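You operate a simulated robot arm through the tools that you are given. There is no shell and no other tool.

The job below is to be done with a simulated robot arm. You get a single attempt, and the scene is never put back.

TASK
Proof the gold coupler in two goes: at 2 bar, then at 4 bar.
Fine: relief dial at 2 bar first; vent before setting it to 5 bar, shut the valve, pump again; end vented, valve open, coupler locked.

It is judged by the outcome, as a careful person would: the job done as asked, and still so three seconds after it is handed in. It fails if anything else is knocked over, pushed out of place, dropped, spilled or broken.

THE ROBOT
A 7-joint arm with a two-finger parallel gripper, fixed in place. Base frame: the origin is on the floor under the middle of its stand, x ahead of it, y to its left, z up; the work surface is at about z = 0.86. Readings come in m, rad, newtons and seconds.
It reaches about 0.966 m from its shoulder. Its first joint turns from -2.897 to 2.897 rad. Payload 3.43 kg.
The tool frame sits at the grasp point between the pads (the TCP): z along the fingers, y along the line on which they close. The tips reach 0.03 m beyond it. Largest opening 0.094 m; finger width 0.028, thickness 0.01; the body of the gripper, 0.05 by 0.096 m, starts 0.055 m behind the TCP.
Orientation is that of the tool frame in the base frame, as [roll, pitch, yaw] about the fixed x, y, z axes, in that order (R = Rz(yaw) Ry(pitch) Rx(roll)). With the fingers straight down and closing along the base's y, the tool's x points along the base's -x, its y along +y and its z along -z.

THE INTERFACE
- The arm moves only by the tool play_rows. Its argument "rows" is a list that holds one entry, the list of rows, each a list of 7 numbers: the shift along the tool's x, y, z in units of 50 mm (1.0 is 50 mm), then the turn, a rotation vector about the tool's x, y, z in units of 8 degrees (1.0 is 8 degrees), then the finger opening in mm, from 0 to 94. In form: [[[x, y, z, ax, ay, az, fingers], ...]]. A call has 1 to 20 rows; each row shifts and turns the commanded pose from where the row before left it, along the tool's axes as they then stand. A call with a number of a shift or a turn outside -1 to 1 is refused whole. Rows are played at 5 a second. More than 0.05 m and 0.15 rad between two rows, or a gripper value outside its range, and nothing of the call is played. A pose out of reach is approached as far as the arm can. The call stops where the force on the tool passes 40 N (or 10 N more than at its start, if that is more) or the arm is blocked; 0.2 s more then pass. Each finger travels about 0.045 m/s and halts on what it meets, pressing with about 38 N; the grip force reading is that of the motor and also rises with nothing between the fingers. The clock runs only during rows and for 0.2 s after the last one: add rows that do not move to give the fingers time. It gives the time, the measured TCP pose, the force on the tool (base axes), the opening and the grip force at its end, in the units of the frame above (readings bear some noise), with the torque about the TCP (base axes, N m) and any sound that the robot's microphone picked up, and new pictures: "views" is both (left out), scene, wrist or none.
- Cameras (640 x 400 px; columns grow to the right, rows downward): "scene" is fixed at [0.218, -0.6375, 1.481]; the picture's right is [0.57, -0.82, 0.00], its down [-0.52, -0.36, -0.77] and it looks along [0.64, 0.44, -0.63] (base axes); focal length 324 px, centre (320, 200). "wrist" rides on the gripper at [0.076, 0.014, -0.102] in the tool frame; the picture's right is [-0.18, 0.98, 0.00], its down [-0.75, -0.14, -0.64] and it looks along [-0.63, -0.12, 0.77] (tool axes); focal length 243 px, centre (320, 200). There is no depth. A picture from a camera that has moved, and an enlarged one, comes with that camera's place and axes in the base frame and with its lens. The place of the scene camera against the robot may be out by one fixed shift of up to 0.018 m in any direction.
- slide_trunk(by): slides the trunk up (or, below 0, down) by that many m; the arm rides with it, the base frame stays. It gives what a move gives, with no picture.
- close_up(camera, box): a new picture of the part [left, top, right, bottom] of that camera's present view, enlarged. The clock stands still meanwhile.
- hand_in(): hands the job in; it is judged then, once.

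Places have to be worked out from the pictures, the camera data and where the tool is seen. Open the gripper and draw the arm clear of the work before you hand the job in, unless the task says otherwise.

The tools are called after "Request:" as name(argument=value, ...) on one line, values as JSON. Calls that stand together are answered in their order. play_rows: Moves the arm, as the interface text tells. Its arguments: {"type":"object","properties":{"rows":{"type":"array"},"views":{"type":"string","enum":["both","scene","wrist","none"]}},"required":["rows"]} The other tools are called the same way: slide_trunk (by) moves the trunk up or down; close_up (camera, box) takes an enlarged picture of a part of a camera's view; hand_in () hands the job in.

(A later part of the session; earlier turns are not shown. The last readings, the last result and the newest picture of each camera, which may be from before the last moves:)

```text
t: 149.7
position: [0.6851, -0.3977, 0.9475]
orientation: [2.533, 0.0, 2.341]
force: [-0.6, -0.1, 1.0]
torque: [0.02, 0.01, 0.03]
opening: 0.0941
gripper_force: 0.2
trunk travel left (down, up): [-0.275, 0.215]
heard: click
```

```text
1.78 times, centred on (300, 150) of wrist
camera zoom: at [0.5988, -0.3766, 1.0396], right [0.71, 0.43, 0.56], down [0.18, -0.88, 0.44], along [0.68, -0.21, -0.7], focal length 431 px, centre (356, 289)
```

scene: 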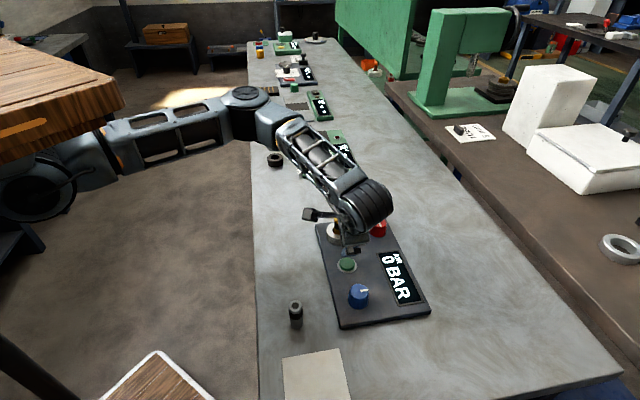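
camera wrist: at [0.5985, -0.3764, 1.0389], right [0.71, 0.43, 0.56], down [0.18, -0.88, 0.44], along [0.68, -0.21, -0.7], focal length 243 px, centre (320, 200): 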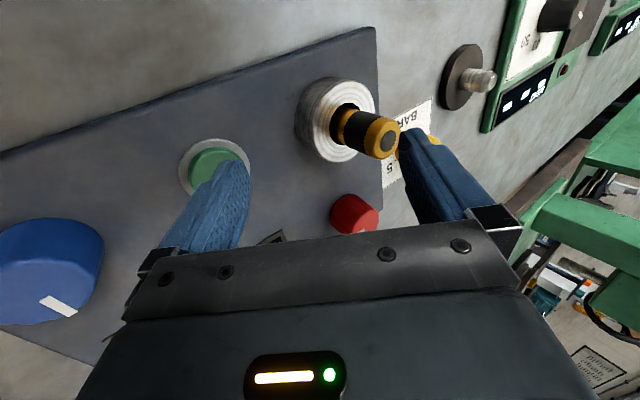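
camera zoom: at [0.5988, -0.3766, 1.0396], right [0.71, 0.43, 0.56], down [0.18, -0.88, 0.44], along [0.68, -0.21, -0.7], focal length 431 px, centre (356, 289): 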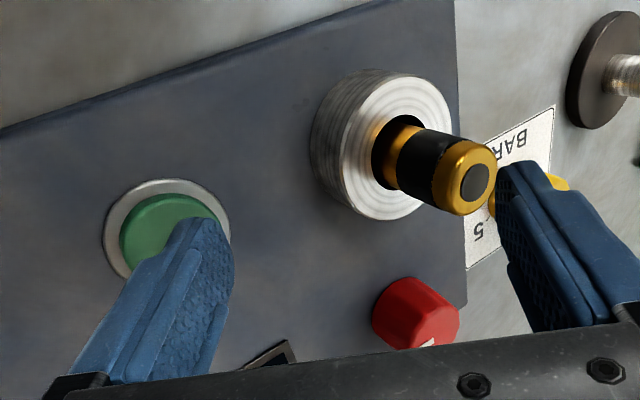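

2 BAR on the display: the first proof pressure is reached, the coupler is unmoved and it's holding. I'll raise, level the gripper and rotate it ready to turn the blue valve.

Request:
play_rows(rows=[[[0, 0.37, -0.53, 0, 0, 0, 94], [0, 0.37, -0.53, 0, 0, 0, 90], [0, 0, 0, 1, 0, 0, 80], [0, 0, 0, 1, 0, 0, 70], [0, 0, 0, 1, 0, 0, 65], [0, 0, 0, 1, 0, 0, 65], [0, 0, 0, 0.375, 0, 0, 65], [0, 0, 0, 0, 0, -1, 65], [0, 0, 0, 0, 0, -1, 65], [0, 0, 0, 0, 0, -1, 65], [0, 0, 0, 0, 0, -1, 65], [0, 0, 0, 0, 0, -1, 65], [0, 0, 0, 0, 0, -1, 65], [0, 0, 0, 0, 0, -1, 65], [0, 0, 0, 0, 0, -1, 65], [0, 0, 0, 0, 0, -1, 65], [0, 0, 0, 0, 0, -1, 65], [0, 0, 0, 0, 0, -1, 65], [0, 0, 0, 0, 0, -0.7, 65], [0, 0, 0, 0, 0, 0, 65]]], views="both")

```text
t: 153.9
position: [0.6847, -0.3986, 1.0113]
orientation: [3.14, 0.0, -2.307]
force: [-0.1, -0.4, 0.0]
torque: [0.02, 0.02, 0.01]
opening: 0.0651
gripper_force: 0.0
trunk travel left (down, up): [-0.275, 0.215]
camera wrist: at [0.6242, -0.4456, 1.1142], right [-0.6, 0.8, 0.0], down [0.61, 0.46, 0.64], along [0.51, 0.39, -0.77], focal length 243 px, centre (320, 200)
```

scene: 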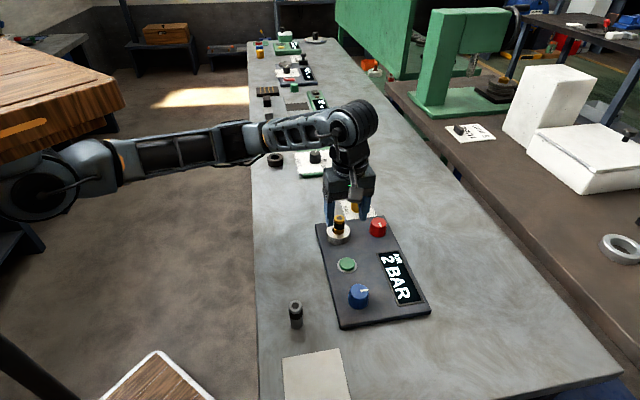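
wrist: 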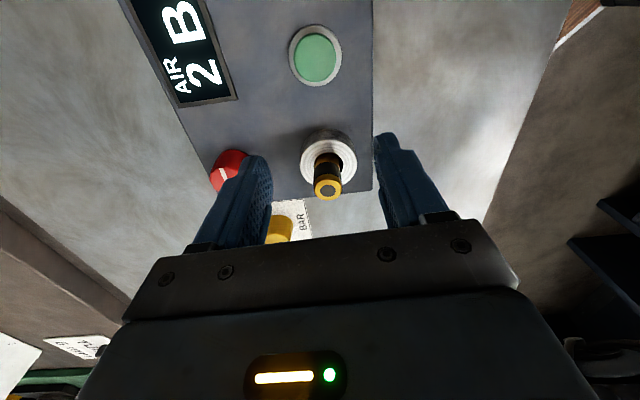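

It's still 2 BAR after four seconds, with the coupler steady. Now I'll move to the blue valve and grip it.

Request:
play_rows(rows=[[[0.883, 0.047, 0, 0, 0, 0, 65], [0.883, 0.047, 0, 0, 0, 0, 65], [0.883, 0.047, 0, 0, 0, 0, 65], [0, 0, 0, 0, 0, 0, 65]]], views="wrist")

Request:
play_rows(rows=[[[0, 0, 0.7, 0, 0, 0, 65], [0, 0, 0.7, 0, 0, 0, 65], [0, 0, 0.52, 0, 0, 0, 65], [0, 0, 0, 0, 0, 0, 45], [0, 0, 0, 0, 0, 0, 30], [0, 0, 0, 0, 0, 0, 30], [0, 0, 0, 0, 0, 0, 30], [0, 0, 0, 0, 0, 0, 30]]], views="both")

```text
t: 154.9
position: [0.5902, -0.4924, 1.0109]
orientation: [3.14, -0.003, -2.31]
force: [-0.2, -0.2, -0.1]
torque: [-0.01, 0.02, -0.02]
opening: 0.0651
gripper_force: 0.1
trunk travel left (down, up): [-0.275, 0.215]
camera wrist: at [0.5289, -0.5391, 1.1126], right [-0.6, 0.8, 0.0], down [0.61, 0.46, 0.64], along [0.51, 0.39, -0.77], focal length 243 px, centre (320, 200)
```

wrist: 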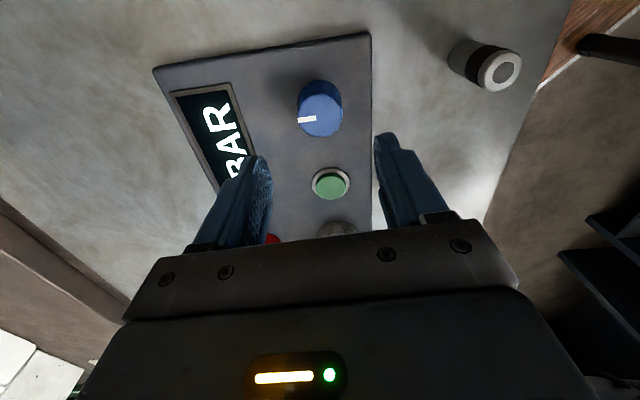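

```text
t: 156.7
position: [0.5898, -0.491, 0.9147]
orientation: [3.139, 0.0, -2.308]
force: [-3.1, 2.7, -6.5]
torque: [0.01, 0.07, -0.08]
opening: 0.0398
gripper_force: 44.7
trunk travel left (down, up): [-0.275, 0.215]
camera wrist: at [0.53, -0.5383, 1.0175], right [-0.6, 0.8, 0.0], down [0.61, 0.46, 0.64], along [0.51, 0.39, -0.77], focal length 243 px, centre (320, 200)
```

scene: 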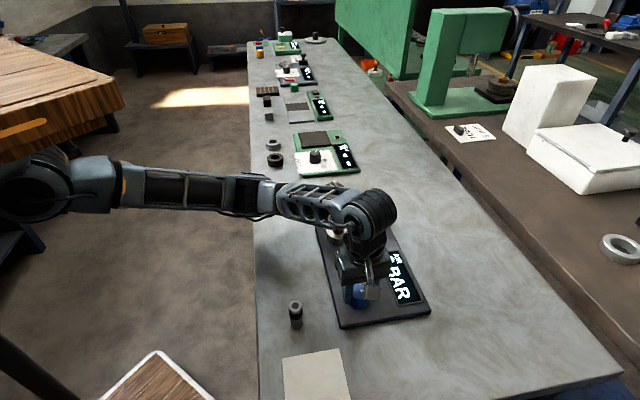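
wrist: 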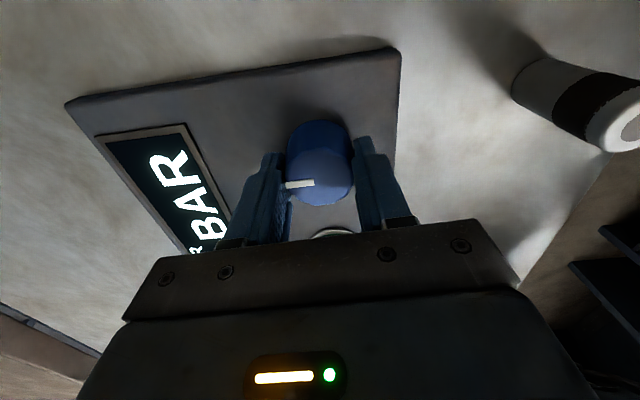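

It's gripped cleanly. I'll turn the valve a first 24° clockwise and listen for venting.

Request:
play_rows(rows=[[[0, 0, 0, 0, 0, 1, 30], [0, 0, 0, 0, 0, 1, 30], [0, 0, 0, 0, 0, 1, 30], [0, 0, 0, 0, 0, 0, 30]]], views="both")

Request:
close_up(camera="scene", box=[310, 195, 440, 325])

```text
t: 157.7
position: [0.5913, -0.4914, 0.9143]
orientation: [-3.14, -0.002, -2.728]
force: [5.6, -6.3, -12.1]
torque: [-0.22, -0.53, 0.02]
opening: 0.0401
gripper_force: 44.9
trunk travel left (down, up): [-0.275, 0.215]
camera wrist: at [0.5164, -0.5092, 1.0175], right [-0.23, 0.97, 0.0], down [0.75, 0.17, 0.64], along [0.62, 0.15, -0.77], focal length 243 px, centre (320, 200)
```

scene: 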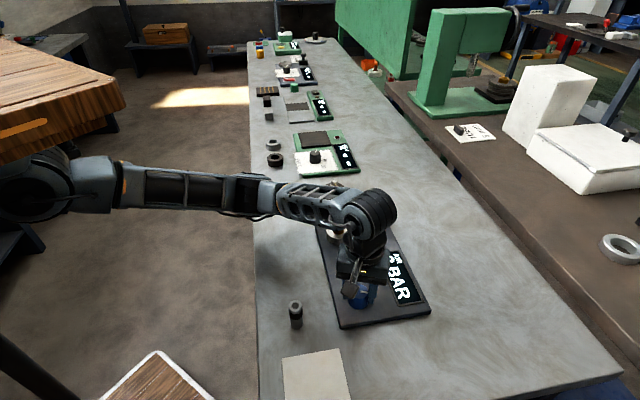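
wrist: 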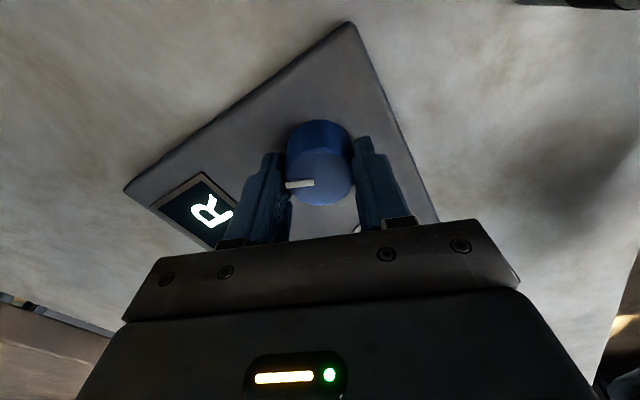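

```text
3.08 times, centred on (375, 260) of scene
camera zoom: at [0.218, -0.6375, 1.481], right [0.57, -0.82, 0.0], down [-0.52, -0.36, -0.77], along [0.64, 0.44, -0.63], focal length 998 px, centre (151, 15)
```

zoom: 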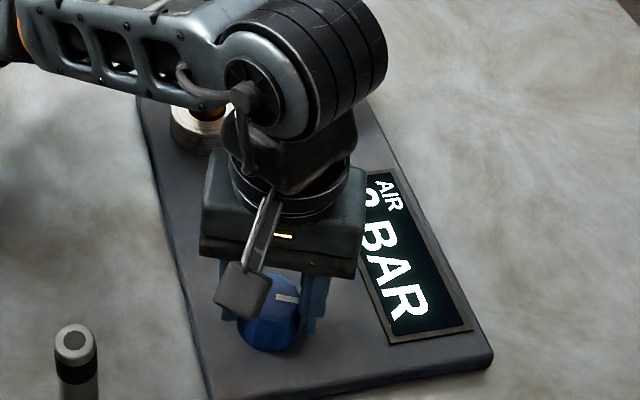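

Request:
close_up(camera="scene", box=[375, 240, 415, 280])

```text
10.00 times, centred on (395, 260) of scene
camera zoom: at [0.218, -0.6375, 1.481], right [0.57, -0.82, 0.0], down [-0.52, -0.36, -0.77], along [0.64, 0.44, -0.63], focal length 3245 px, centre (-430, -400)
```

zoom: 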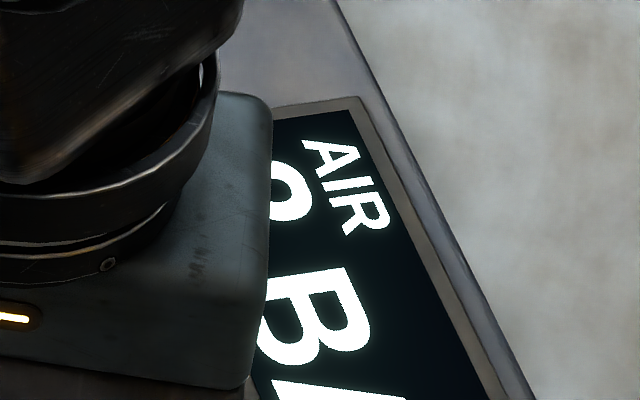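

The arc of the digit is ambiguous because the hand covers it. I'll keep turning and listen.

Request:
play_rows(rows=[[[0, 0, 0, 0, 0, 1, 30], [0, 0, 0, 0, 0, 1, 30], [0, 0, 0, 0, 0, 1, 30], [0, 0, 0, 0, 0, 0, 30]]], views="none")

Request:
close_up(camera="scene", box=[310, 195, 440, 325])

```text
t: 158.7
position: [0.5908, -0.4916, 0.9155]
orientation: [3.14, -0.001, 3.135]
force: [11.4, -10.7, -13.6]
torque: [-0.45, -0.51, 0.03]
opening: 0.04
gripper_force: 45.1
trunk travel left (down, up): [-0.275, 0.215]
```

```text
3.08 times, centred on (375, 260) of scene
camera zoom: at [0.218, -0.6375, 1.481], right [0.57, -0.82, 0.0], down [-0.52, -0.36, -0.77], along [0.64, 0.44, -0.63], focal length 998 px, centre (151, 15)
```

zoom: 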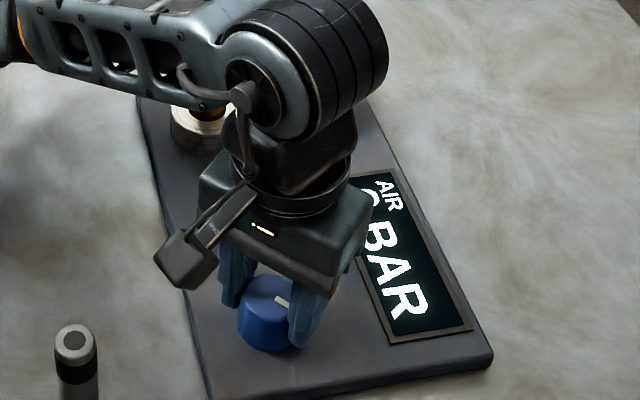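

There's no sound so far at 48°, and the coupler is still in its socket. I'll continue to the "right" stop.

Request:
play_rows(rows=[[[0, 0, 0, 0, 0, 1, 30], [0, 0, 0, 0, 0, 1, 30], [0, 0, 0, 0, 0, 1, 30], [0, 0, 0, 0, 0, 0, 30]]], views="none")

Request:
close_up(camera="scene", box=[310, 195, 440, 325])

Request:
play_rows(rows=[[[0, 0, 0, 0, 0, 1, 30], [0, 0, 0, 0, 0, 1, 30], [0, 0, 0, 0, 0, 0.5, 30], [0, 0, 0, 0, 0, 0, 30]]], views="wrist")

```text
t: 159.7
position: [0.5911, -0.4938, 0.9142]
orientation: [3.14, -0.001, 2.718]
force: [17.2, -17.5, -13.9]
torque: [-0.46, -0.34, -0.01]
opening: 0.0397
gripper_force: 45.0
trunk travel left (down, up): [-0.275, 0.215]
```

```text
3.08 times, centred on (375, 260) of scene
camera zoom: at [0.218, -0.6375, 1.481], right [0.57, -0.82, 0.0], down [-0.52, -0.36, -0.77], along [0.64, 0.44, -0.63], focal length 998 px, centre (151, 15)
```

zoom: 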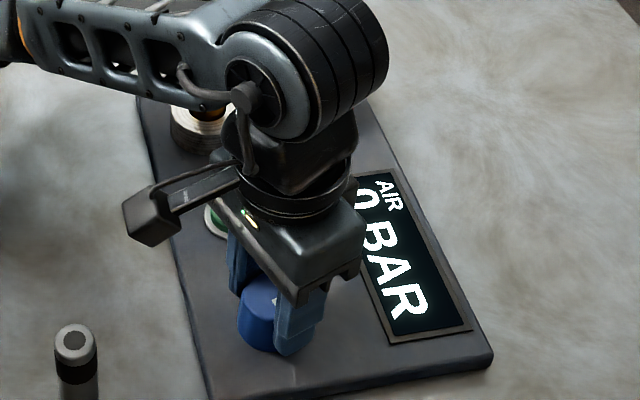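

```text
t: 160.7
position: [0.5909, -0.4917, 0.9158]
orientation: [-3.141, -0.002, 2.367]
force: [12.2, -16.5, -18.4]
torque: [-0.88, -0.48, 0.13]
opening: 0.0398
gripper_force: 45.4
trunk travel left (down, up): [-0.275, 0.215]
camera wrist: at [0.547, -0.4288, 1.0178], right [0.82, 0.57, 0.0], down [0.44, -0.63, 0.64], along [0.37, -0.52, -0.77], focal length 243 px, centre (320, 200)
```

wrist: 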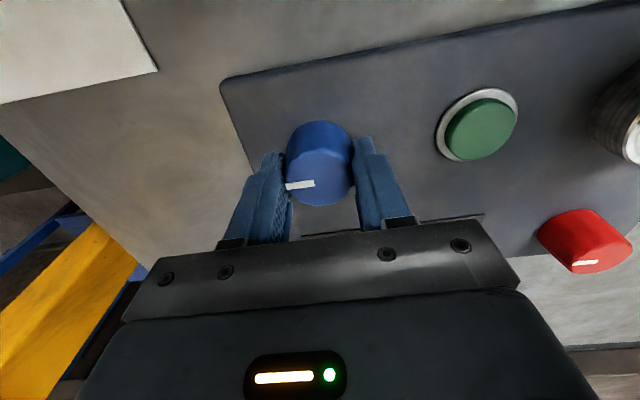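

The digit now looks like a 0. The valve is at its "right" end, about 92° turned. I'll release, lift and read the display.

Request:
play_rows(rows=[[[0, 0, 0, 0, 0, 0, 65], [0, 0, 0, 0, 0, 0, 65], [0, 0, 0, 0, 0, 0, 65], [0, 0, -0.8, 0, 0, 0, 65], [0, 0, -0.9, 0, 0, 0, 65], [0, 0, -0.8, 0, 0, 0, 65], [0, 0.7, 0, 0, 0, 0, 65], [0, 0.9, 0, 0, 0, 0, 65], [0, 0.9, 0, 0, 0, 0, 65], [0, 0, 0, 0, 0, 0, 65]]], views="both")

Request:
close_up(camera="scene", box=[310, 195, 440, 325])

```text
t: 162.9
position: [0.6787, -0.4028, 1.0416]
orientation: [3.141, -0.002, 2.371]
force: [0.1, 0.8, 0.3]
torque: [-0.02, -0.01, 0.0]
opening: 0.0652
gripper_force: 0.0
trunk travel left (down, up): [-0.275, 0.215]
camera wrist: at [0.635, -0.3386, 1.1442], right [0.82, 0.57, 0.0], down [0.44, -0.63, 0.64], along [0.37, -0.53, -0.77], focal length 243 px, centre (320, 200)
```

scene: 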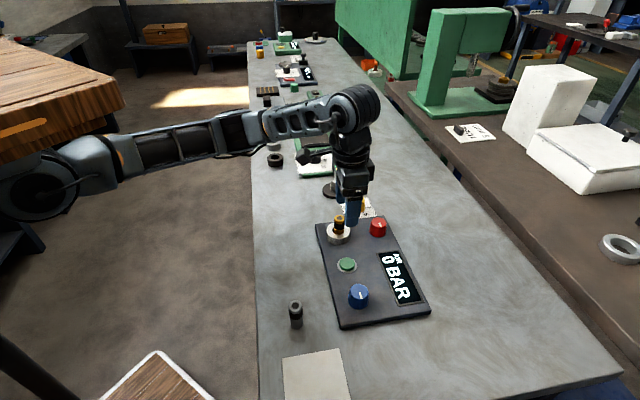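
wrist: 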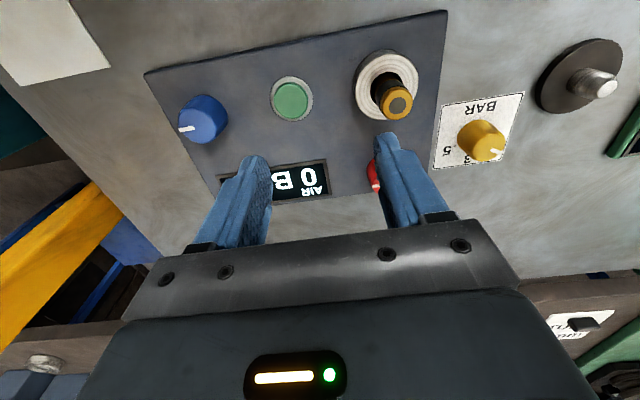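

```text
3.08 times, centred on (375, 260) of scene
camera zoom: at [0.218, -0.6375, 1.481], right [0.57, -0.82, 0.0], down [-0.52, -0.36, -0.77], along [0.64, 0.44, -0.63], focal length 998 px, centre (151, 15)
```

zoom: 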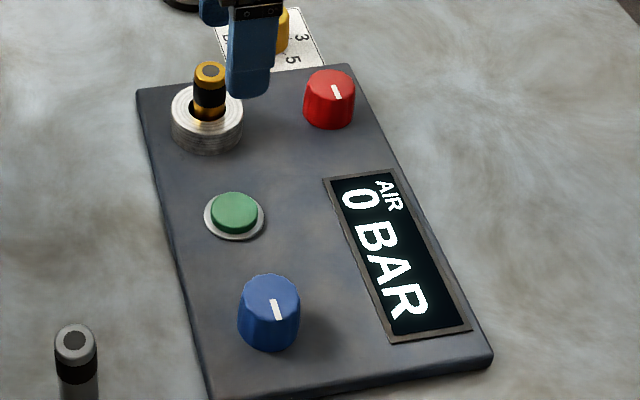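

0 BAR: vented, with the valve open at "right" and the coupler still seated. Since pressure held with red at "right", that is the locked position, and red stays there. Next is the relief dial, vented as asked: I'll move over it and rotate for a 120° clockwise turn.

Request:
play_rows(rows=[[[-0.355, 0.712, 0.08, 0, 0, 0, 65], [-0.355, 0.712, 0.08, 0, 0, 0, 65], [-0.355, 0.712, 0.08, 0, 0, 0, 65], [-0.355, 0.712, 0.08, 0, 0, 0, 65], [-0.355, 0.712, 0.08, 0, 0, 0, 65], [0, 0, 0, 0, 0, -1, 65], [0, 0, 0, 0, 0, -1, 65], [0, 0, 0, 0, 0, -1, 65], [0, 0, 0, 0, 0, -1, 65], [0, 0, 0, 0, 0, -1, 65], [0, 0, 0, 0, 0, -1, 65], [0, 0, 0, 0, 0, -1, 65], [0, 0, 0, 0, 0, -1, 65], [0, 0, 0, 0, 0, -1, 65], [0, 0, 0, 0, 0, -1, 65], [0, 0, 0, 0, 0, -1, 65], [0, 0, 0, 0, 0, -1, 65], [0, 0, 0, 0, 0, -1, 65], [0, 0, 0, 0, 0, 0, 65]]], views="both")

Request:
close_up(camera="wrist", box=[260, 30, 380, 150])

```text
t: 166.9
position: [0.8661, -0.3354, 1.0196]
orientation: [3.139, 0.0, -2.097]
force: [-0.6, -0.7, 0.4]
torque: [-0.01, 0.01, -0.02]
opening: 0.0651
gripper_force: 0.0
trunk travel left (down, up): [-0.275, 0.215]
camera wrist: at [0.8158, -0.3951, 1.1229], right [-0.76, 0.65, 0.0], down [0.5, 0.58, 0.64], along [0.42, 0.49, -0.77], focal length 243 px, centre (320, 200)
```

scene: 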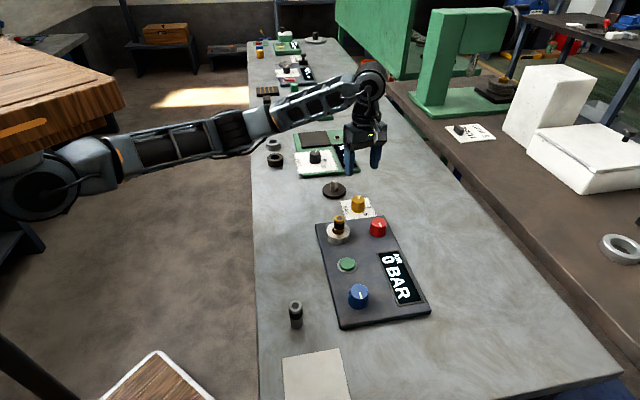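
wrist: 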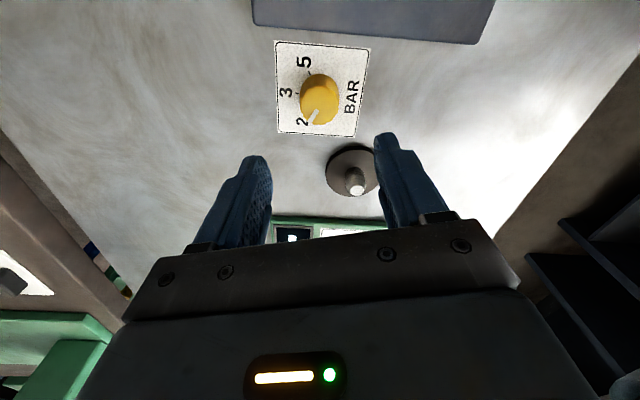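

```text
3.33 times, centred on (320, 90) of wrist
camera zoom: at [0.8158, -0.3951, 1.1229], right [-0.76, 0.65, 0.0], down [0.5, 0.58, 0.64], along [0.42, 0.49, -0.77], focal length 809 px, centre (320, 567)
```

zoom: 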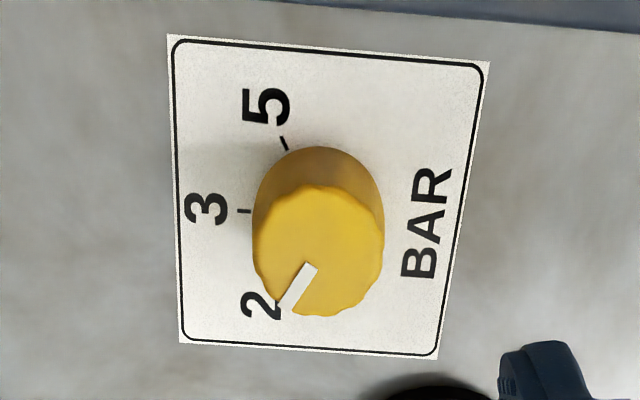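

The pointer is still at 2. I'll descend (offset 1.5 mm as learned earlier) and grip the dial.

Request:
play_rows(rows=[[[0, -0.03, 0.7, 0, 0, 0, 65], [0, 0, 0.7, 0, 0, 0, 65], [0, 0, 0.6, 0, 0, 0, 65], [0, 0, 0.34, 0, 0, 0, 65], [0, 0, 0, 0, 0, 0, 45], [0, 0, 0, 0, 0, 0, 30], [0, 0, 0, 0, 0, 0, 30], [0, 0, 0, 0, 0, 0, 30], [0, 0, 0, 0, 0, 0, 30]]], views="wrist")

```text
t: 168.9
position: [0.8656, -0.3348, 0.904]
orientation: [3.14, -0.001, -2.1]
force: [-2.7, 4.0, -3.5]
torque: [0.2, 0.02, -0.07]
opening: 0.0385
gripper_force: 45.4
trunk travel left (down, up): [-0.275, 0.215]
camera wrist: at [0.8164, -0.3951, 1.0052], right [-0.76, 0.65, 0.0], down [0.5, 0.58, 0.64], along [0.42, 0.49, -0.77], focal length 243 px, centre (320, 200)
```

wrist: 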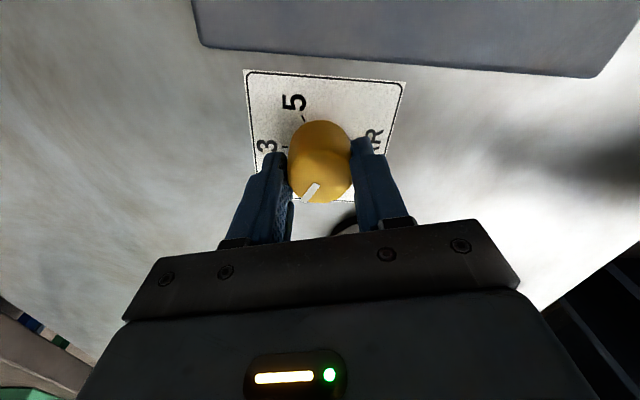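

Gripped cleanly. I'll turn clockwise in stages, checking loads.

Request:
play_rows(rows=[[[0, 0, 0, 0, 0, 1, 30], [0, 0, 0, 0, 0, 1, 30], [0, 0, 0, 0, 0, 1, 30], [0, 0, 0, 0, 0, 1, 30], [0, 0, 0, 0, 0, 1, 30], [0, 0, 0, 0, 0, 0, 30]]], views="none")

Request:
play_rows(rows=[[[0, 0, 0, 0, 0, 1, 30], [0, 0, 0, 0, 0, 1, 30], [0, 0, 0, 0, 0, 1, 30], [0, 0, 0, 0, 0, 1, 30], [0, 0, 0, 0, 0, 1, 30], [0, 0, 0, 0, 0, 0, 30]]], views="wrist")

```text
t: 170.3
position: [0.866, -0.3351, 0.9035]
orientation: [3.14, -0.002, -2.798]
force: [-9.2, 18.1, -8.2]
torque: [0.86, -0.3, -0.02]
opening: 0.0379
gripper_force: 45.1
trunk travel left (down, up): [-0.275, 0.215]
```

```text
t: 171.7
position: [0.8667, -0.3352, 0.9025]
orientation: [3.141, -0.006, 2.785]
force: [-13.2, 23.7, -16.2]
torque: [0.57, 0.14, 0.01]
opening: 0.0379
gripper_force: 44.7
trunk travel left (down, up): [-0.275, 0.215]
camera wrist: at [0.801, -0.2969, 1.0056], right [0.51, 0.86, 0.0], down [0.66, -0.4, 0.64], along [0.55, -0.33, -0.77], focal length 243 px, centre (320, 200)
```

wrist: 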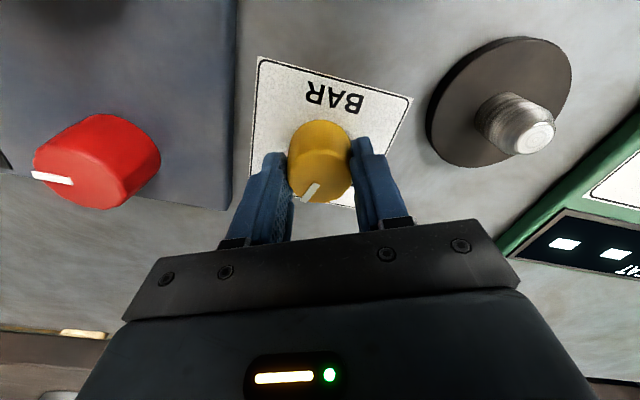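

80° done with moderate side load. I'll ease 1 mm and turn the remaining 40°.

Request:
play_rows(rows=[[[0.02, 0.02, 0, 0, 0, 1, 30], [0, 0, 0, 0, 0, 1, 30], [0, 0, 0, 0, 0, 1, 30], [0, 0, 0, 0, 0, 1, 30], [0, 0, 0, 0, 0, 1, 30], [0, 0, 0, 0, 0, 0, 30]]], views="wrist")

```text
t: 173.1
position: [0.8663, -0.3366, 0.9042]
orientation: [-3.139, 0.001, 2.087]
force: [-3.9, 5.4, -8.2]
torque: [0.28, 0.14, 0.0]
opening: 0.0381
gripper_force: 45.0
trunk travel left (down, up): [-0.275, 0.215]
camera wrist: at [0.8418, -0.2631, 1.0053], right [0.95, 0.33, 0.0], down [0.25, -0.72, 0.64], along [0.21, -0.61, -0.77], focal length 243 px, centre (320, 200)
```

wrist: 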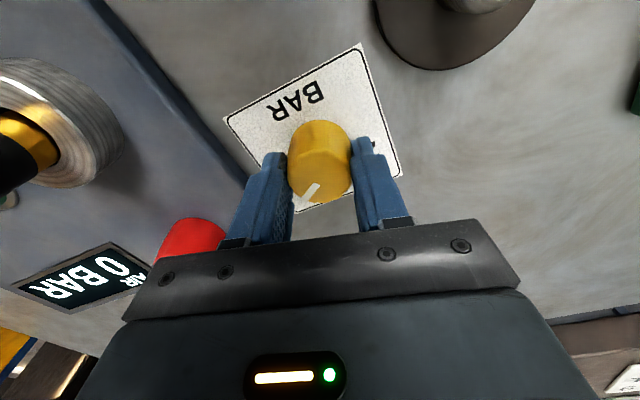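

The turn totals 120°. I'll release, lift and check the pointer against 5.

Request:
play_rows(rows=[[[0, 0, 0, 0, 0, 0, 65], [0, 0, 0, 0, 0, 0, 65], [0, 0, 0, 0, 0, 0, 65], [0, 0, -0.8, 0, 0, 0, 65], [0, 0, -0.8, 0, 0, 0, 65], [0, 0, -0.8, 0, 0, 0, 65], [0, 0, 0, 0, 0, 0, 65]]], views="both")

Request:
close_up(camera="wrist", box=[240, 20, 400, 160])

Request:
close_up(camera="scene", box=[310, 180, 410, 250])

```text
t: 174.7
position: [0.8653, -0.3351, 1.0234]
orientation: [-3.142, -0.001, 2.09]
force: [-0.4, 0.2, 0.1]
torque: [-0.01, 0.02, 0.0]
opening: 0.0646
gripper_force: 0.1
trunk travel left (down, up): [-0.275, 0.215]
camera wrist: at [0.841, -0.2633, 1.1262], right [0.94, 0.33, 0.0], down [0.25, -0.72, 0.64], along [0.21, -0.61, -0.77], focal length 243 px, centre (320, 200)
```

scene: 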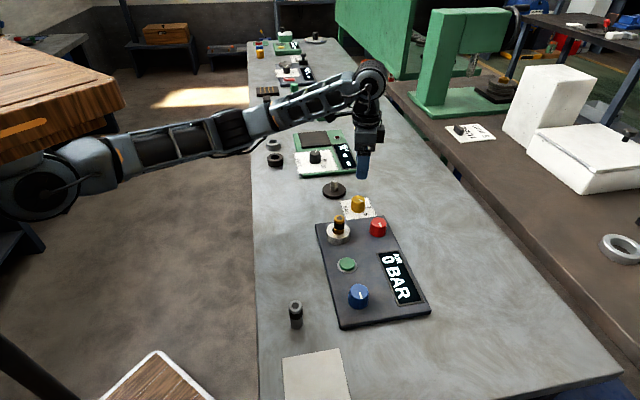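
wrist: 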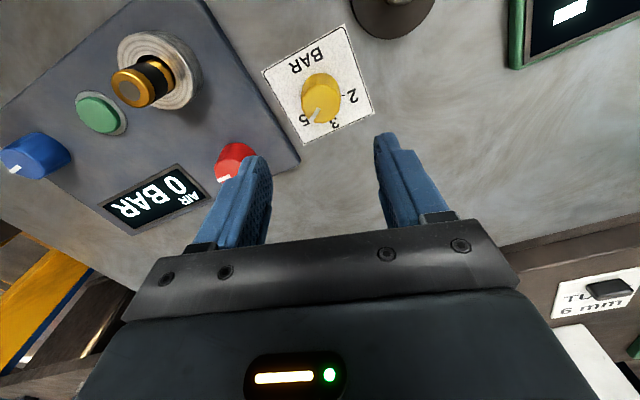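

```text
2.86 times, centred on (320, 90) of wrist
camera zoom: at [0.841, -0.2633, 1.1262], right [0.94, 0.33, 0.0], down [0.25, -0.72, 0.64], along [0.21, -0.61, -0.77], focal length 693 px, centre (320, 514)
```

zoom: 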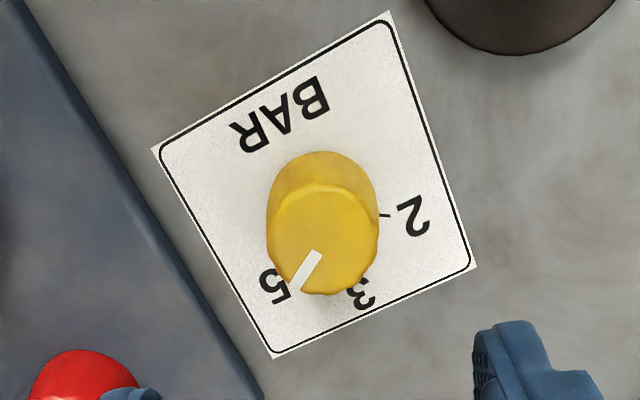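

```text
5.71 times, centred on (360, 215) of scene
camera zoom: at [0.218, -0.6375, 1.481], right [0.57, -0.82, 0.0], down [-0.52, -0.36, -0.77], along [0.64, 0.44, -0.63], focal length 1854 px, centre (91, 114)
```

zoom: 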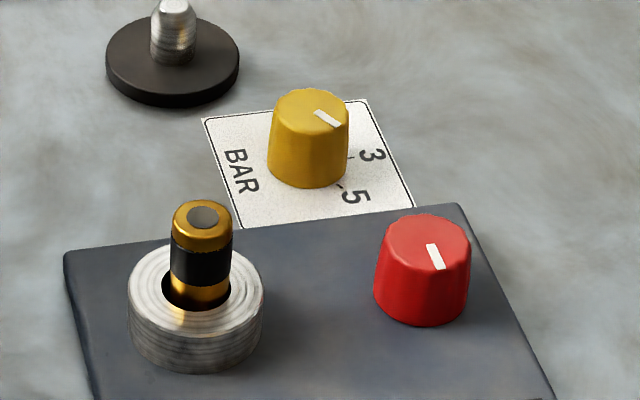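

The pointer is at 5 (measured about 57–61° against the mark at 60°), display 0 BAR, red still "right". Next I'll shut the valve, moving back to the blue knob.

Request:
play_rows(rows=[[[0, -0.904, 0, 0, 0, 0, 65], [0, -0.904, 0, 0, 0, 0, 65], [0, -0.904, 0, 0, 0, 0, 65], [0, -0.904, 0, 0, 0, 0, 65], [0, -0.904, 0, 0, 0, 0, 65], [0, -0.904, 0, 0, 0, 0, 65], [0, -0.904, 0, 0, 0, 0, 65], [0, 0, 0, 0, 0, -1, 65], [0, 0, 0, 0, 0, -1, 65], [0, 0, 0, 0, 0, -0.2, 65], [0, 0, 0, 0, 0, 0, 65]]], views="both")

```text
t: 177.1
position: [0.5902, -0.4934, 1.0246]
orientation: [3.141, -0.001, 2.398]
force: [0.5, -0.6, 0.6]
torque: [0.01, -0.02, 0.0]
opening: 0.0649
gripper_force: 0.0
trunk travel left (down, up): [-0.275, 0.215]
camera wrist: at [0.5456, -0.4312, 1.1259], right [0.8, 0.6, 0.0], down [0.46, -0.61, 0.64], along [0.38, -0.51, -0.77], focal length 243 px, centre (320, 200)
```

scene: 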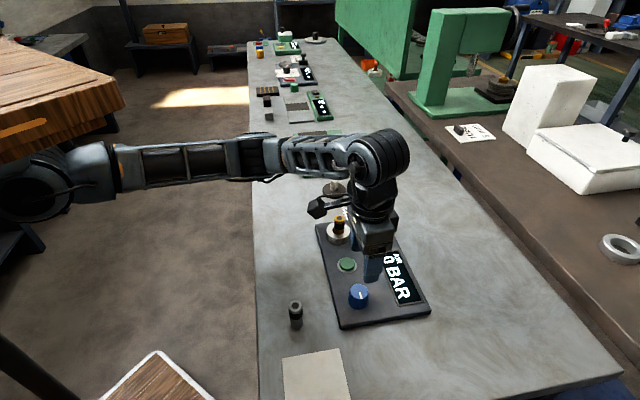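
wrist: 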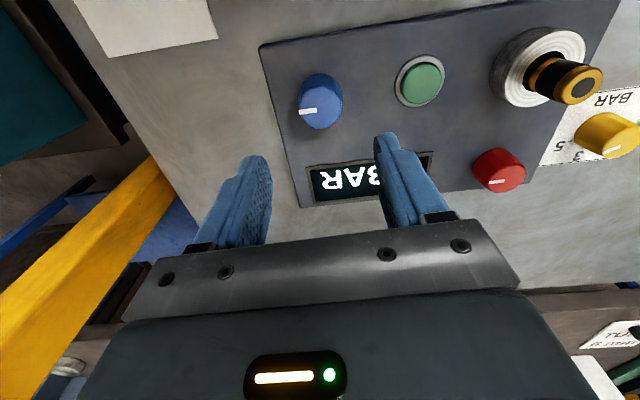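

I'm aligned over blue. I'll descend, grip and turn it counter-clockwise to "up" (shut).

Request:
play_rows(rows=[[[0, 0, 0.7, 0, 0, 0, 65], [0, 0, 0.7, 0, 0, 0, 65], [0, 0, 0.6, 0, 0, 0, 65], [0, 0, 0.2, 0, 0, 0, 65], [0, 0, 0, 0, 0, 0, 45], [0, 0, 0, 0, 0, 0, 30], [0, 0, 0, 0, 0, 0, 30], [0, 0, 0, 0, 0, 0, 30], [0, 0, 0, 0, 0, 0, 30]]], views="wrist")

Request:
play_rows(rows=[[[0, -0.005, 0, 0, 0, -1, 30], [0, 0, 0, 0, 0, -1, 30], [0, 0, 0, 0, 0, -1, 30], [0, 0, 0, 0, 0, -1, 30], [0, 0, 0, 0, 0, -1, 30], [0, 0, 0, 0, 0, -1, 30], [0, 0, 0, 0, 0, 0, 30]]], views="none")

Request:
play_rows(rows=[[[0, 0, 0, 0, 0, -1, 30], [0, 0, 0, 0, 0, -1, 30], [0, 0, 0, 0, 0, -1, 30], [0, 0, 0, 0, 0, -1, 30], [0, 0, 0, 0, 0, -1, 30], [0, 0, 0, 0, 0, -0.5, 30], [0, 0, 0, 0, 0, 0, 30]]], views="wrist")

```text
t: 179.1
position: [0.5914, -0.4932, 0.914]
orientation: [-3.142, -0.002, 2.397]
force: [1.9, 3.6, -3.7]
torque: [0.01, -0.15, -0.03]
opening: 0.04
gripper_force: 44.5
trunk travel left (down, up): [-0.275, 0.215]
camera wrist: at [0.5459, -0.4309, 1.0163], right [0.8, 0.6, 0.0], down [0.46, -0.62, 0.64], along [0.38, -0.51, -0.77], focal length 243 px, centre (320, 200)
```

wrist: 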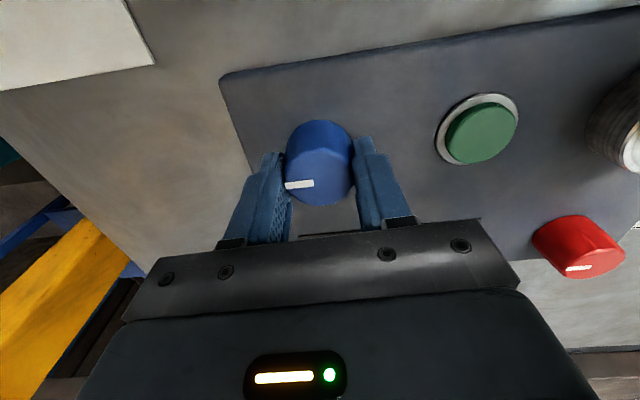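

```text
t: 180.7
position: [0.5917, -0.4931, 0.9145]
orientation: [3.136, -0.002, -3.048]
force: [0.9, 28.2, -3.7]
torque: [0.7, 0.27, -0.02]
opening: 0.0405
gripper_force: 45.1
trunk travel left (down, up): [-0.275, 0.215]
```

```text
t: 181.7
position: [0.5913, -0.4906, 0.9138]
orientation: [3.131, 0.003, -2.518]
force: [-1.2, 14.5, 4.4]
torque: [0.5, 0.56, 0.01]
opening: 0.0398
gripper_force: 44.5
trunk travel left (down, up): [-0.275, 0.215]
stopped in row 5: the force on the tool passed its limit at 40 N (the readings are from after the stop); the commanded pose is now the measured one
camera wrist: at [0.522, -0.5254, 1.016], right [-0.42, 0.91, 0.01], down [0.7, 0.32, 0.64], along [0.58, 0.28, -0.77], focal length 243 px, centre (320, 200)
```

wrist: 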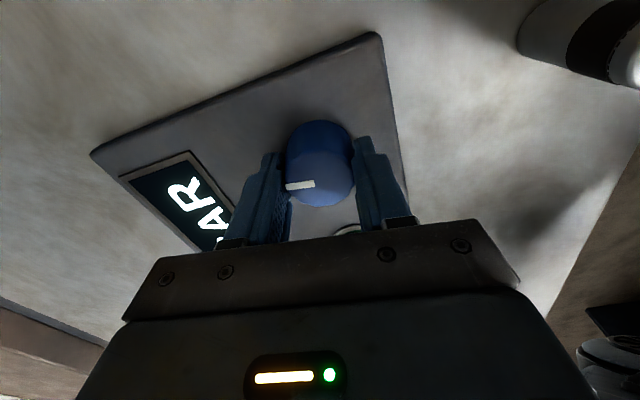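

A side load stopped it at 78°. I'll ease the sideways load and finish the last 13° to the stop.

Request:
play_rows(rows=[[[-0.01, 0.02, 0, 0, 0, 0, 30], [0, 0, 0, 0, 0, -0.8, 30], [0, 0, 0, 0, 0, -0.8, 30], [0, 0, 0, 0, 0, -0.3, 30], [0, 0, 0, 0, 0, 0, 30]]], views="wrist")

```text
t: 182.9
position: [0.5896, -0.4917, 0.9128]
orientation: [3.14, 0.002, -2.254]
force: [-1.5, -0.4, 11.4]
torque: [-0.2, 0.14, -1.29]
opening: 0.0405
gripper_force: 45.2
trunk travel left (down, up): [-0.275, 0.215]
camera wrist: at [0.5322, -0.5425, 1.016], right [-0.65, 0.76, 0.0], down [0.59, 0.49, 0.64], along [0.49, 0.42, -0.77], focal length 243 px, centre (320, 200)
```

wrist: 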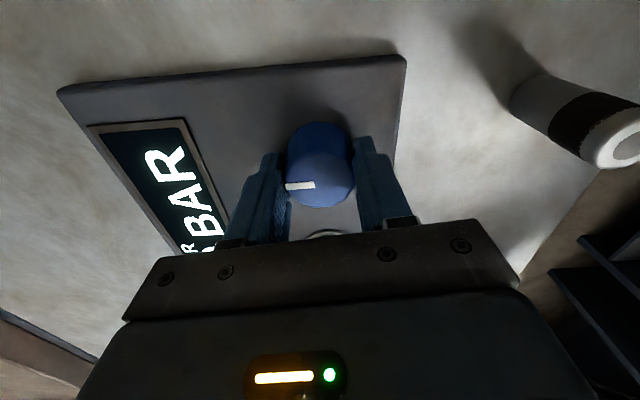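

The stop is felt firmly, so the valve is shut. I'll release, rise, rotate and widen the fingers for the guarded pump posture as before.

Request:
play_rows(rows=[[[0, 0, 0, 0, 0, 0, 65], [0, 0, 0, 0, 0, 0, 65], [0, 0, 0, 0, 0, 0, 65], [0, 0, -0.9, 0, 0, 0, 65], [0, 0, -0.9, 0, 0, 0, 65], [0, 0, -0.9, 0, 0, 0, 65], [0, 0, -0.3, 0, 0, 1, 80], [0, 0, 0, 0, 0, 1, 94], [0, 0, 0, 0, 0, 1, 94], [0, 0, 0, 0, 0, 1, 94], [0, 0, 0, 0, 0, 1, 94], [0, 0, 0, 0, 0, 1, 94], [0, 0, 0, 0, 0, 1, 94], [0, 0, 0, 0, 0, 1, 94], [0, 0, 0, 0, 0, 1, 94], [0, 0, 0, 0, 0, 1, 94], [0, 0, 0, 0, 0, 1, 94], [0, 0, 0, 0, 0, 1, 94], [0, 0, 0, 0, 0, 0.1, 94], [0, 0, 0, 0, 0, 0, 94]]], views="both")

Request:
close_up(camera="scene", box=[310, 195, 440, 325])

```text
t: 187.1
position: [0.5914, -0.4912, 1.0635]
orientation: [3.137, -0.005, 2.342]
force: [-0.7, -0.4, -0.1]
torque: [0.02, -0.02, -0.04]
opening: 0.0939
gripper_force: 0.2
trunk travel left (down, up): [-0.275, 0.215]
camera wrist: at [0.5491, -0.428, 1.1657], right [0.83, 0.55, 0.0], down [0.42, -0.64, 0.64], along [0.35, -0.53, -0.77], focal length 243 px, centre (320, 200)
```

scene: 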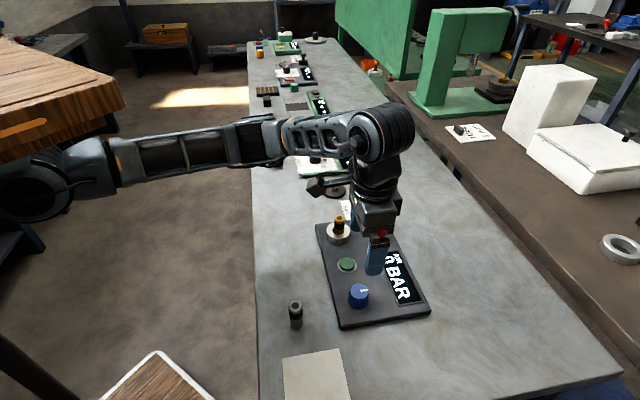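
wrist: 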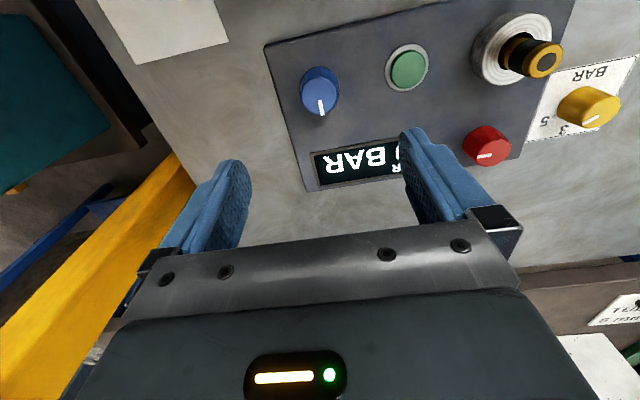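

```text
3.08 times, centred on (375, 260) of scene
camera zoom: at [0.218, -0.6375, 1.481], right [0.57, -0.82, 0.0], down [-0.52, -0.36, -0.77], along [0.64, 0.44, -0.63], focal length 998 px, centre (151, 15)
```

zoom: 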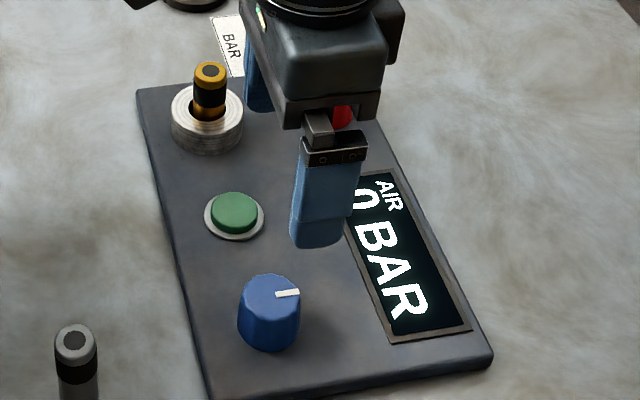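

Blue is at "up" (shut), red at "right", 0 BAR. I'll repeat the shift, the tilt and the first part of the descent.

Request:
play_rows(rows=[[[0.01, 0.88, 0, 0, 0, 0, 94], [0.01, 0.88, 0, 0, 0, 0, 94], [0.01, 0.88, 0, 0, 0, 0, 94], [0, 0, 0, -1, 0, 0, 94], [0, 0, 0, -1, 0, 0, 94], [0, 0, 0, -1, 0, 0, 94], [0, 0, 0, -1, 0, 0, 94], [0, 0, 0, -0.375, 0, 0, 94], [0, -0.295, 0.422, 0, 0, 0, 94], [0, -0.295, 0.422, 0, 0, 0, 94], [0, -0.295, 0.422, 0, 0, 0, 94], [0, -0.295, 0.422, 0, 0, 0, 94], [0, 0, 0, 0, 0, 0, 94]]], views="wrist")

Request:
close_up(camera="wrist", box=[120, 60, 480, 240])

```text
t: 189.9
position: [0.687, -0.3993, 0.9607]
orientation: [2.527, -0.008, 2.341]
force: [-0.6, -0.6, -0.9]
torque: [0.0, 0.06, -0.01]
opening: 0.0941
gripper_force: 0.0
trunk travel left (down, up): [-0.275, 0.215]
camera wrist: at [0.6009, -0.3782, 1.0524], right [0.71, 0.43, 0.57], down [0.18, -0.88, 0.44], along [0.69, -0.21, -0.7], focal length 243 px, centre (320, 200)
```

wrist: 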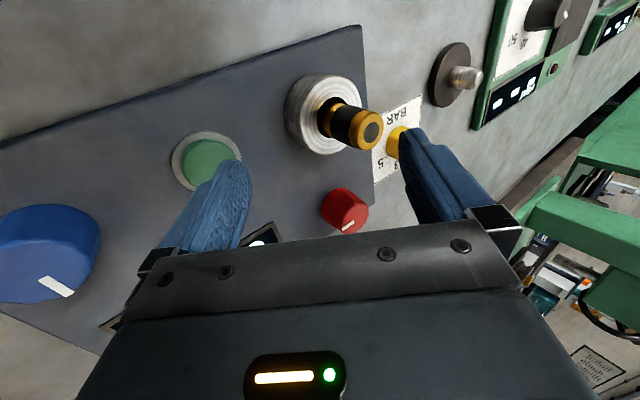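

```text
1.78 times, centred on (300, 150) of wrist
camera zoom: at [0.6009, -0.3782, 1.0524], right [0.71, 0.43, 0.57], down [0.18, -0.88, 0.44], along [0.69, -0.21, -0.7], focal length 431 px, centre (356, 289)
```

zoom: 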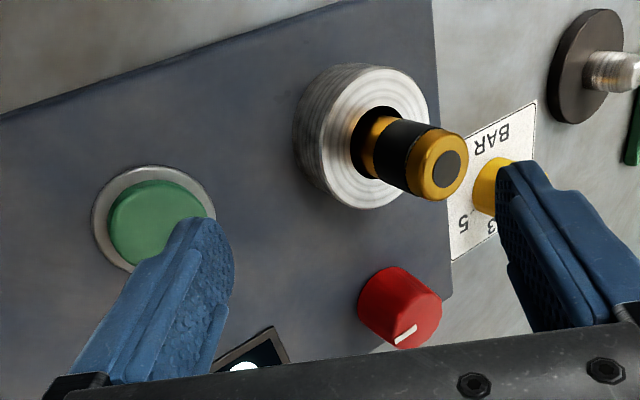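

The posture is nearly identical to before. I'll adjust 2 mm, lower to just above the button and check.

Request:
play_rows(rows=[[[0.035, -0.03, -0.02, 0, 0, 0, 94], [0, -0.084, 0.12, 0, 0, 0, 94], [0, -0.084, 0.12, 0, 0, 0, 94], [0, 0, 0, 0, 0, 0, 94]]], views="wrist")

Request:
close_up(camera="wrist", box=[120, 60, 480, 240])

```text
t: 190.9
position: [0.6827, -0.3988, 0.9466]
orientation: [2.527, -0.005, 2.342]
force: [0.5, 1.2, 0.3]
torque: [-0.01, 0.04, -0.01]
opening: 0.0941
gripper_force: 0.2
trunk travel left (down, up): [-0.275, 0.215]
camera wrist: at [0.5968, -0.3779, 1.0387], right [0.71, 0.43, 0.57], down [0.18, -0.88, 0.44], along [0.68, -0.21, -0.7], focal length 243 px, centre (320, 200)
```

wrist: 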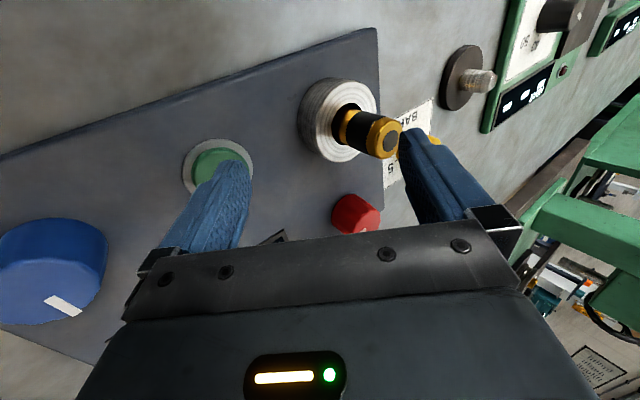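

```text
1.78 times, centred on (300, 150) of wrist
camera zoom: at [0.5968, -0.3779, 1.0387], right [0.71, 0.43, 0.57], down [0.18, -0.88, 0.44], along [0.68, -0.21, -0.7], focal length 431 px, centre (356, 289)
```

zoom: 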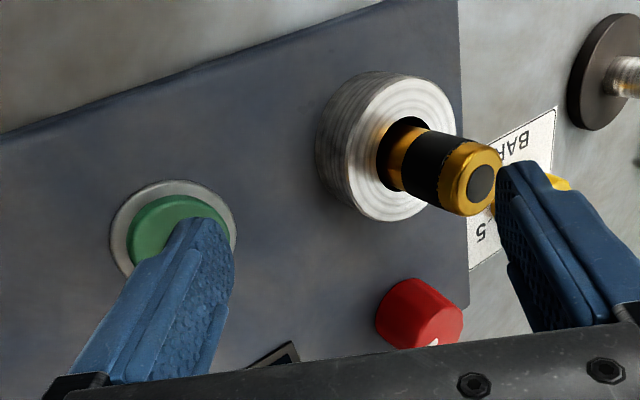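

Same geometry as the earlier presses. I'll make one press and check the display.

Request:
play_rows(rows=[[[0, -0.05, 0.07, 0, 0, 0, 94], [0, -0.04, 0.057, 0, 0, 0, 94], [0, 0, 0, 0, 0, 0, 94], [0, 0.09, -0.127, 0, 0, 0, 94], [0, 0, 0, 0, 0, 0, 94]]], views="none")

Request:
close_up(camera="scene", box=[310, 195, 440, 325])

```text
t: 192.1
position: [0.682, -0.3977, 0.9449]
orientation: [2.529, -0.003, 2.343]
force: [-0.3, 0.5, 0.6]
torque: [-0.01, -0.01, 0.01]
opening: 0.0941
gripper_force: 0.0
trunk travel left (down, up): [-0.275, 0.215]
heard: click
```

```text
3.08 times, centred on (375, 260) of scene
camera zoom: at [0.218, -0.6375, 1.481], right [0.57, -0.82, 0.0], down [-0.52, -0.36, -0.77], along [0.64, 0.44, -0.63], focal length 998 px, centre (151, 15)
```

zoom: 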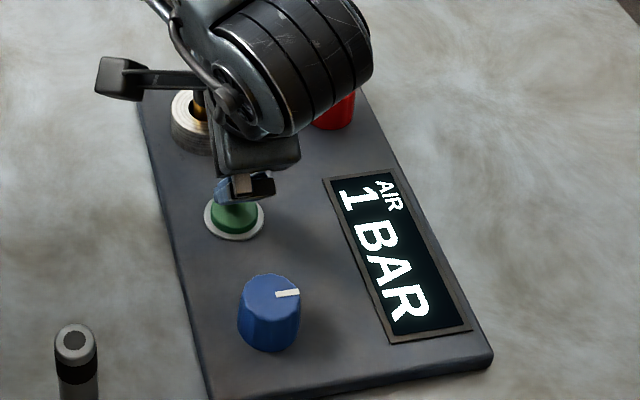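

1 BAR. I'll press a second time.

Request:
play_rows(rows=[[[0, -0.05, 0.07, 0, 0, 0, 94], [0, -0.04, 0.057, 0, 0, 0, 94], [0, 0, 0, 0, 0, 0, 94], [0, 0.09, -0.127, 0, 0, 0, 94], [0, 0, 0, 0, 0, 0, 94]]], views="none")

Request:
close_up(camera="scene", box=[310, 195, 440, 325])

Request:
close_up(camera="wrist", box=[120, 60, 480, 240])

```text
t: 193.3
position: [0.6817, -0.3978, 0.9467]
orientation: [2.527, -0.004, 2.342]
force: [0.1, -0.7, 0.3]
torque: [0.02, -0.02, -0.01]
opening: 0.0941
gripper_force: 0.1
trunk travel left (down, up): [-0.275, 0.215]
heard: click
```

```text
3.08 times, centred on (375, 260) of scene
camera zoom: at [0.218, -0.6375, 1.481], right [0.57, -0.82, 0.0], down [-0.52, -0.36, -0.77], along [0.64, 0.44, -0.63], focal length 998 px, centre (151, 15)
```

zoom: 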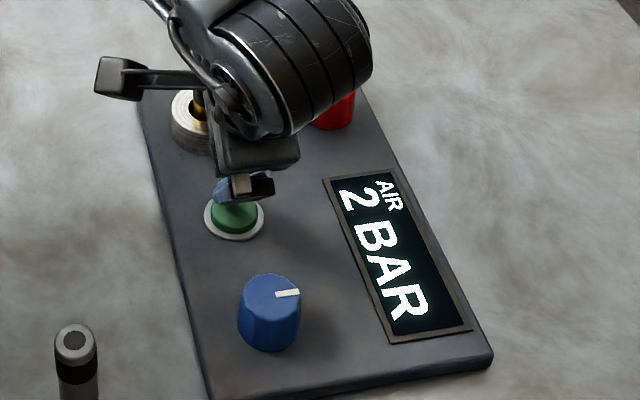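

```text
1.78 times, centred on (300, 150) of wrist
camera zoom: at [0.5958, -0.3774, 1.0383], right [0.71, 0.43, 0.56], down [0.18, -0.88, 0.44], along [0.68, -0.21, -0.7], focal length 431 px, centre (356, 289)
```

zoom: 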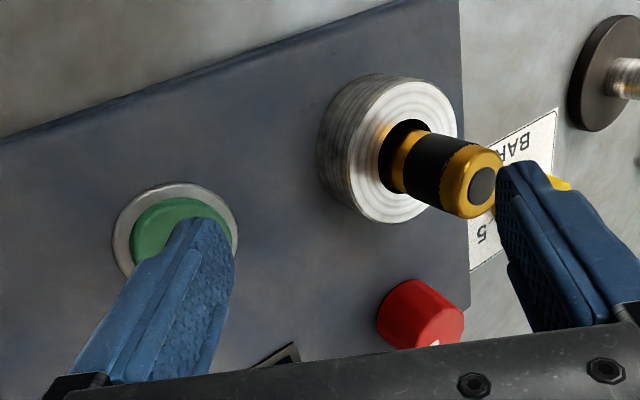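

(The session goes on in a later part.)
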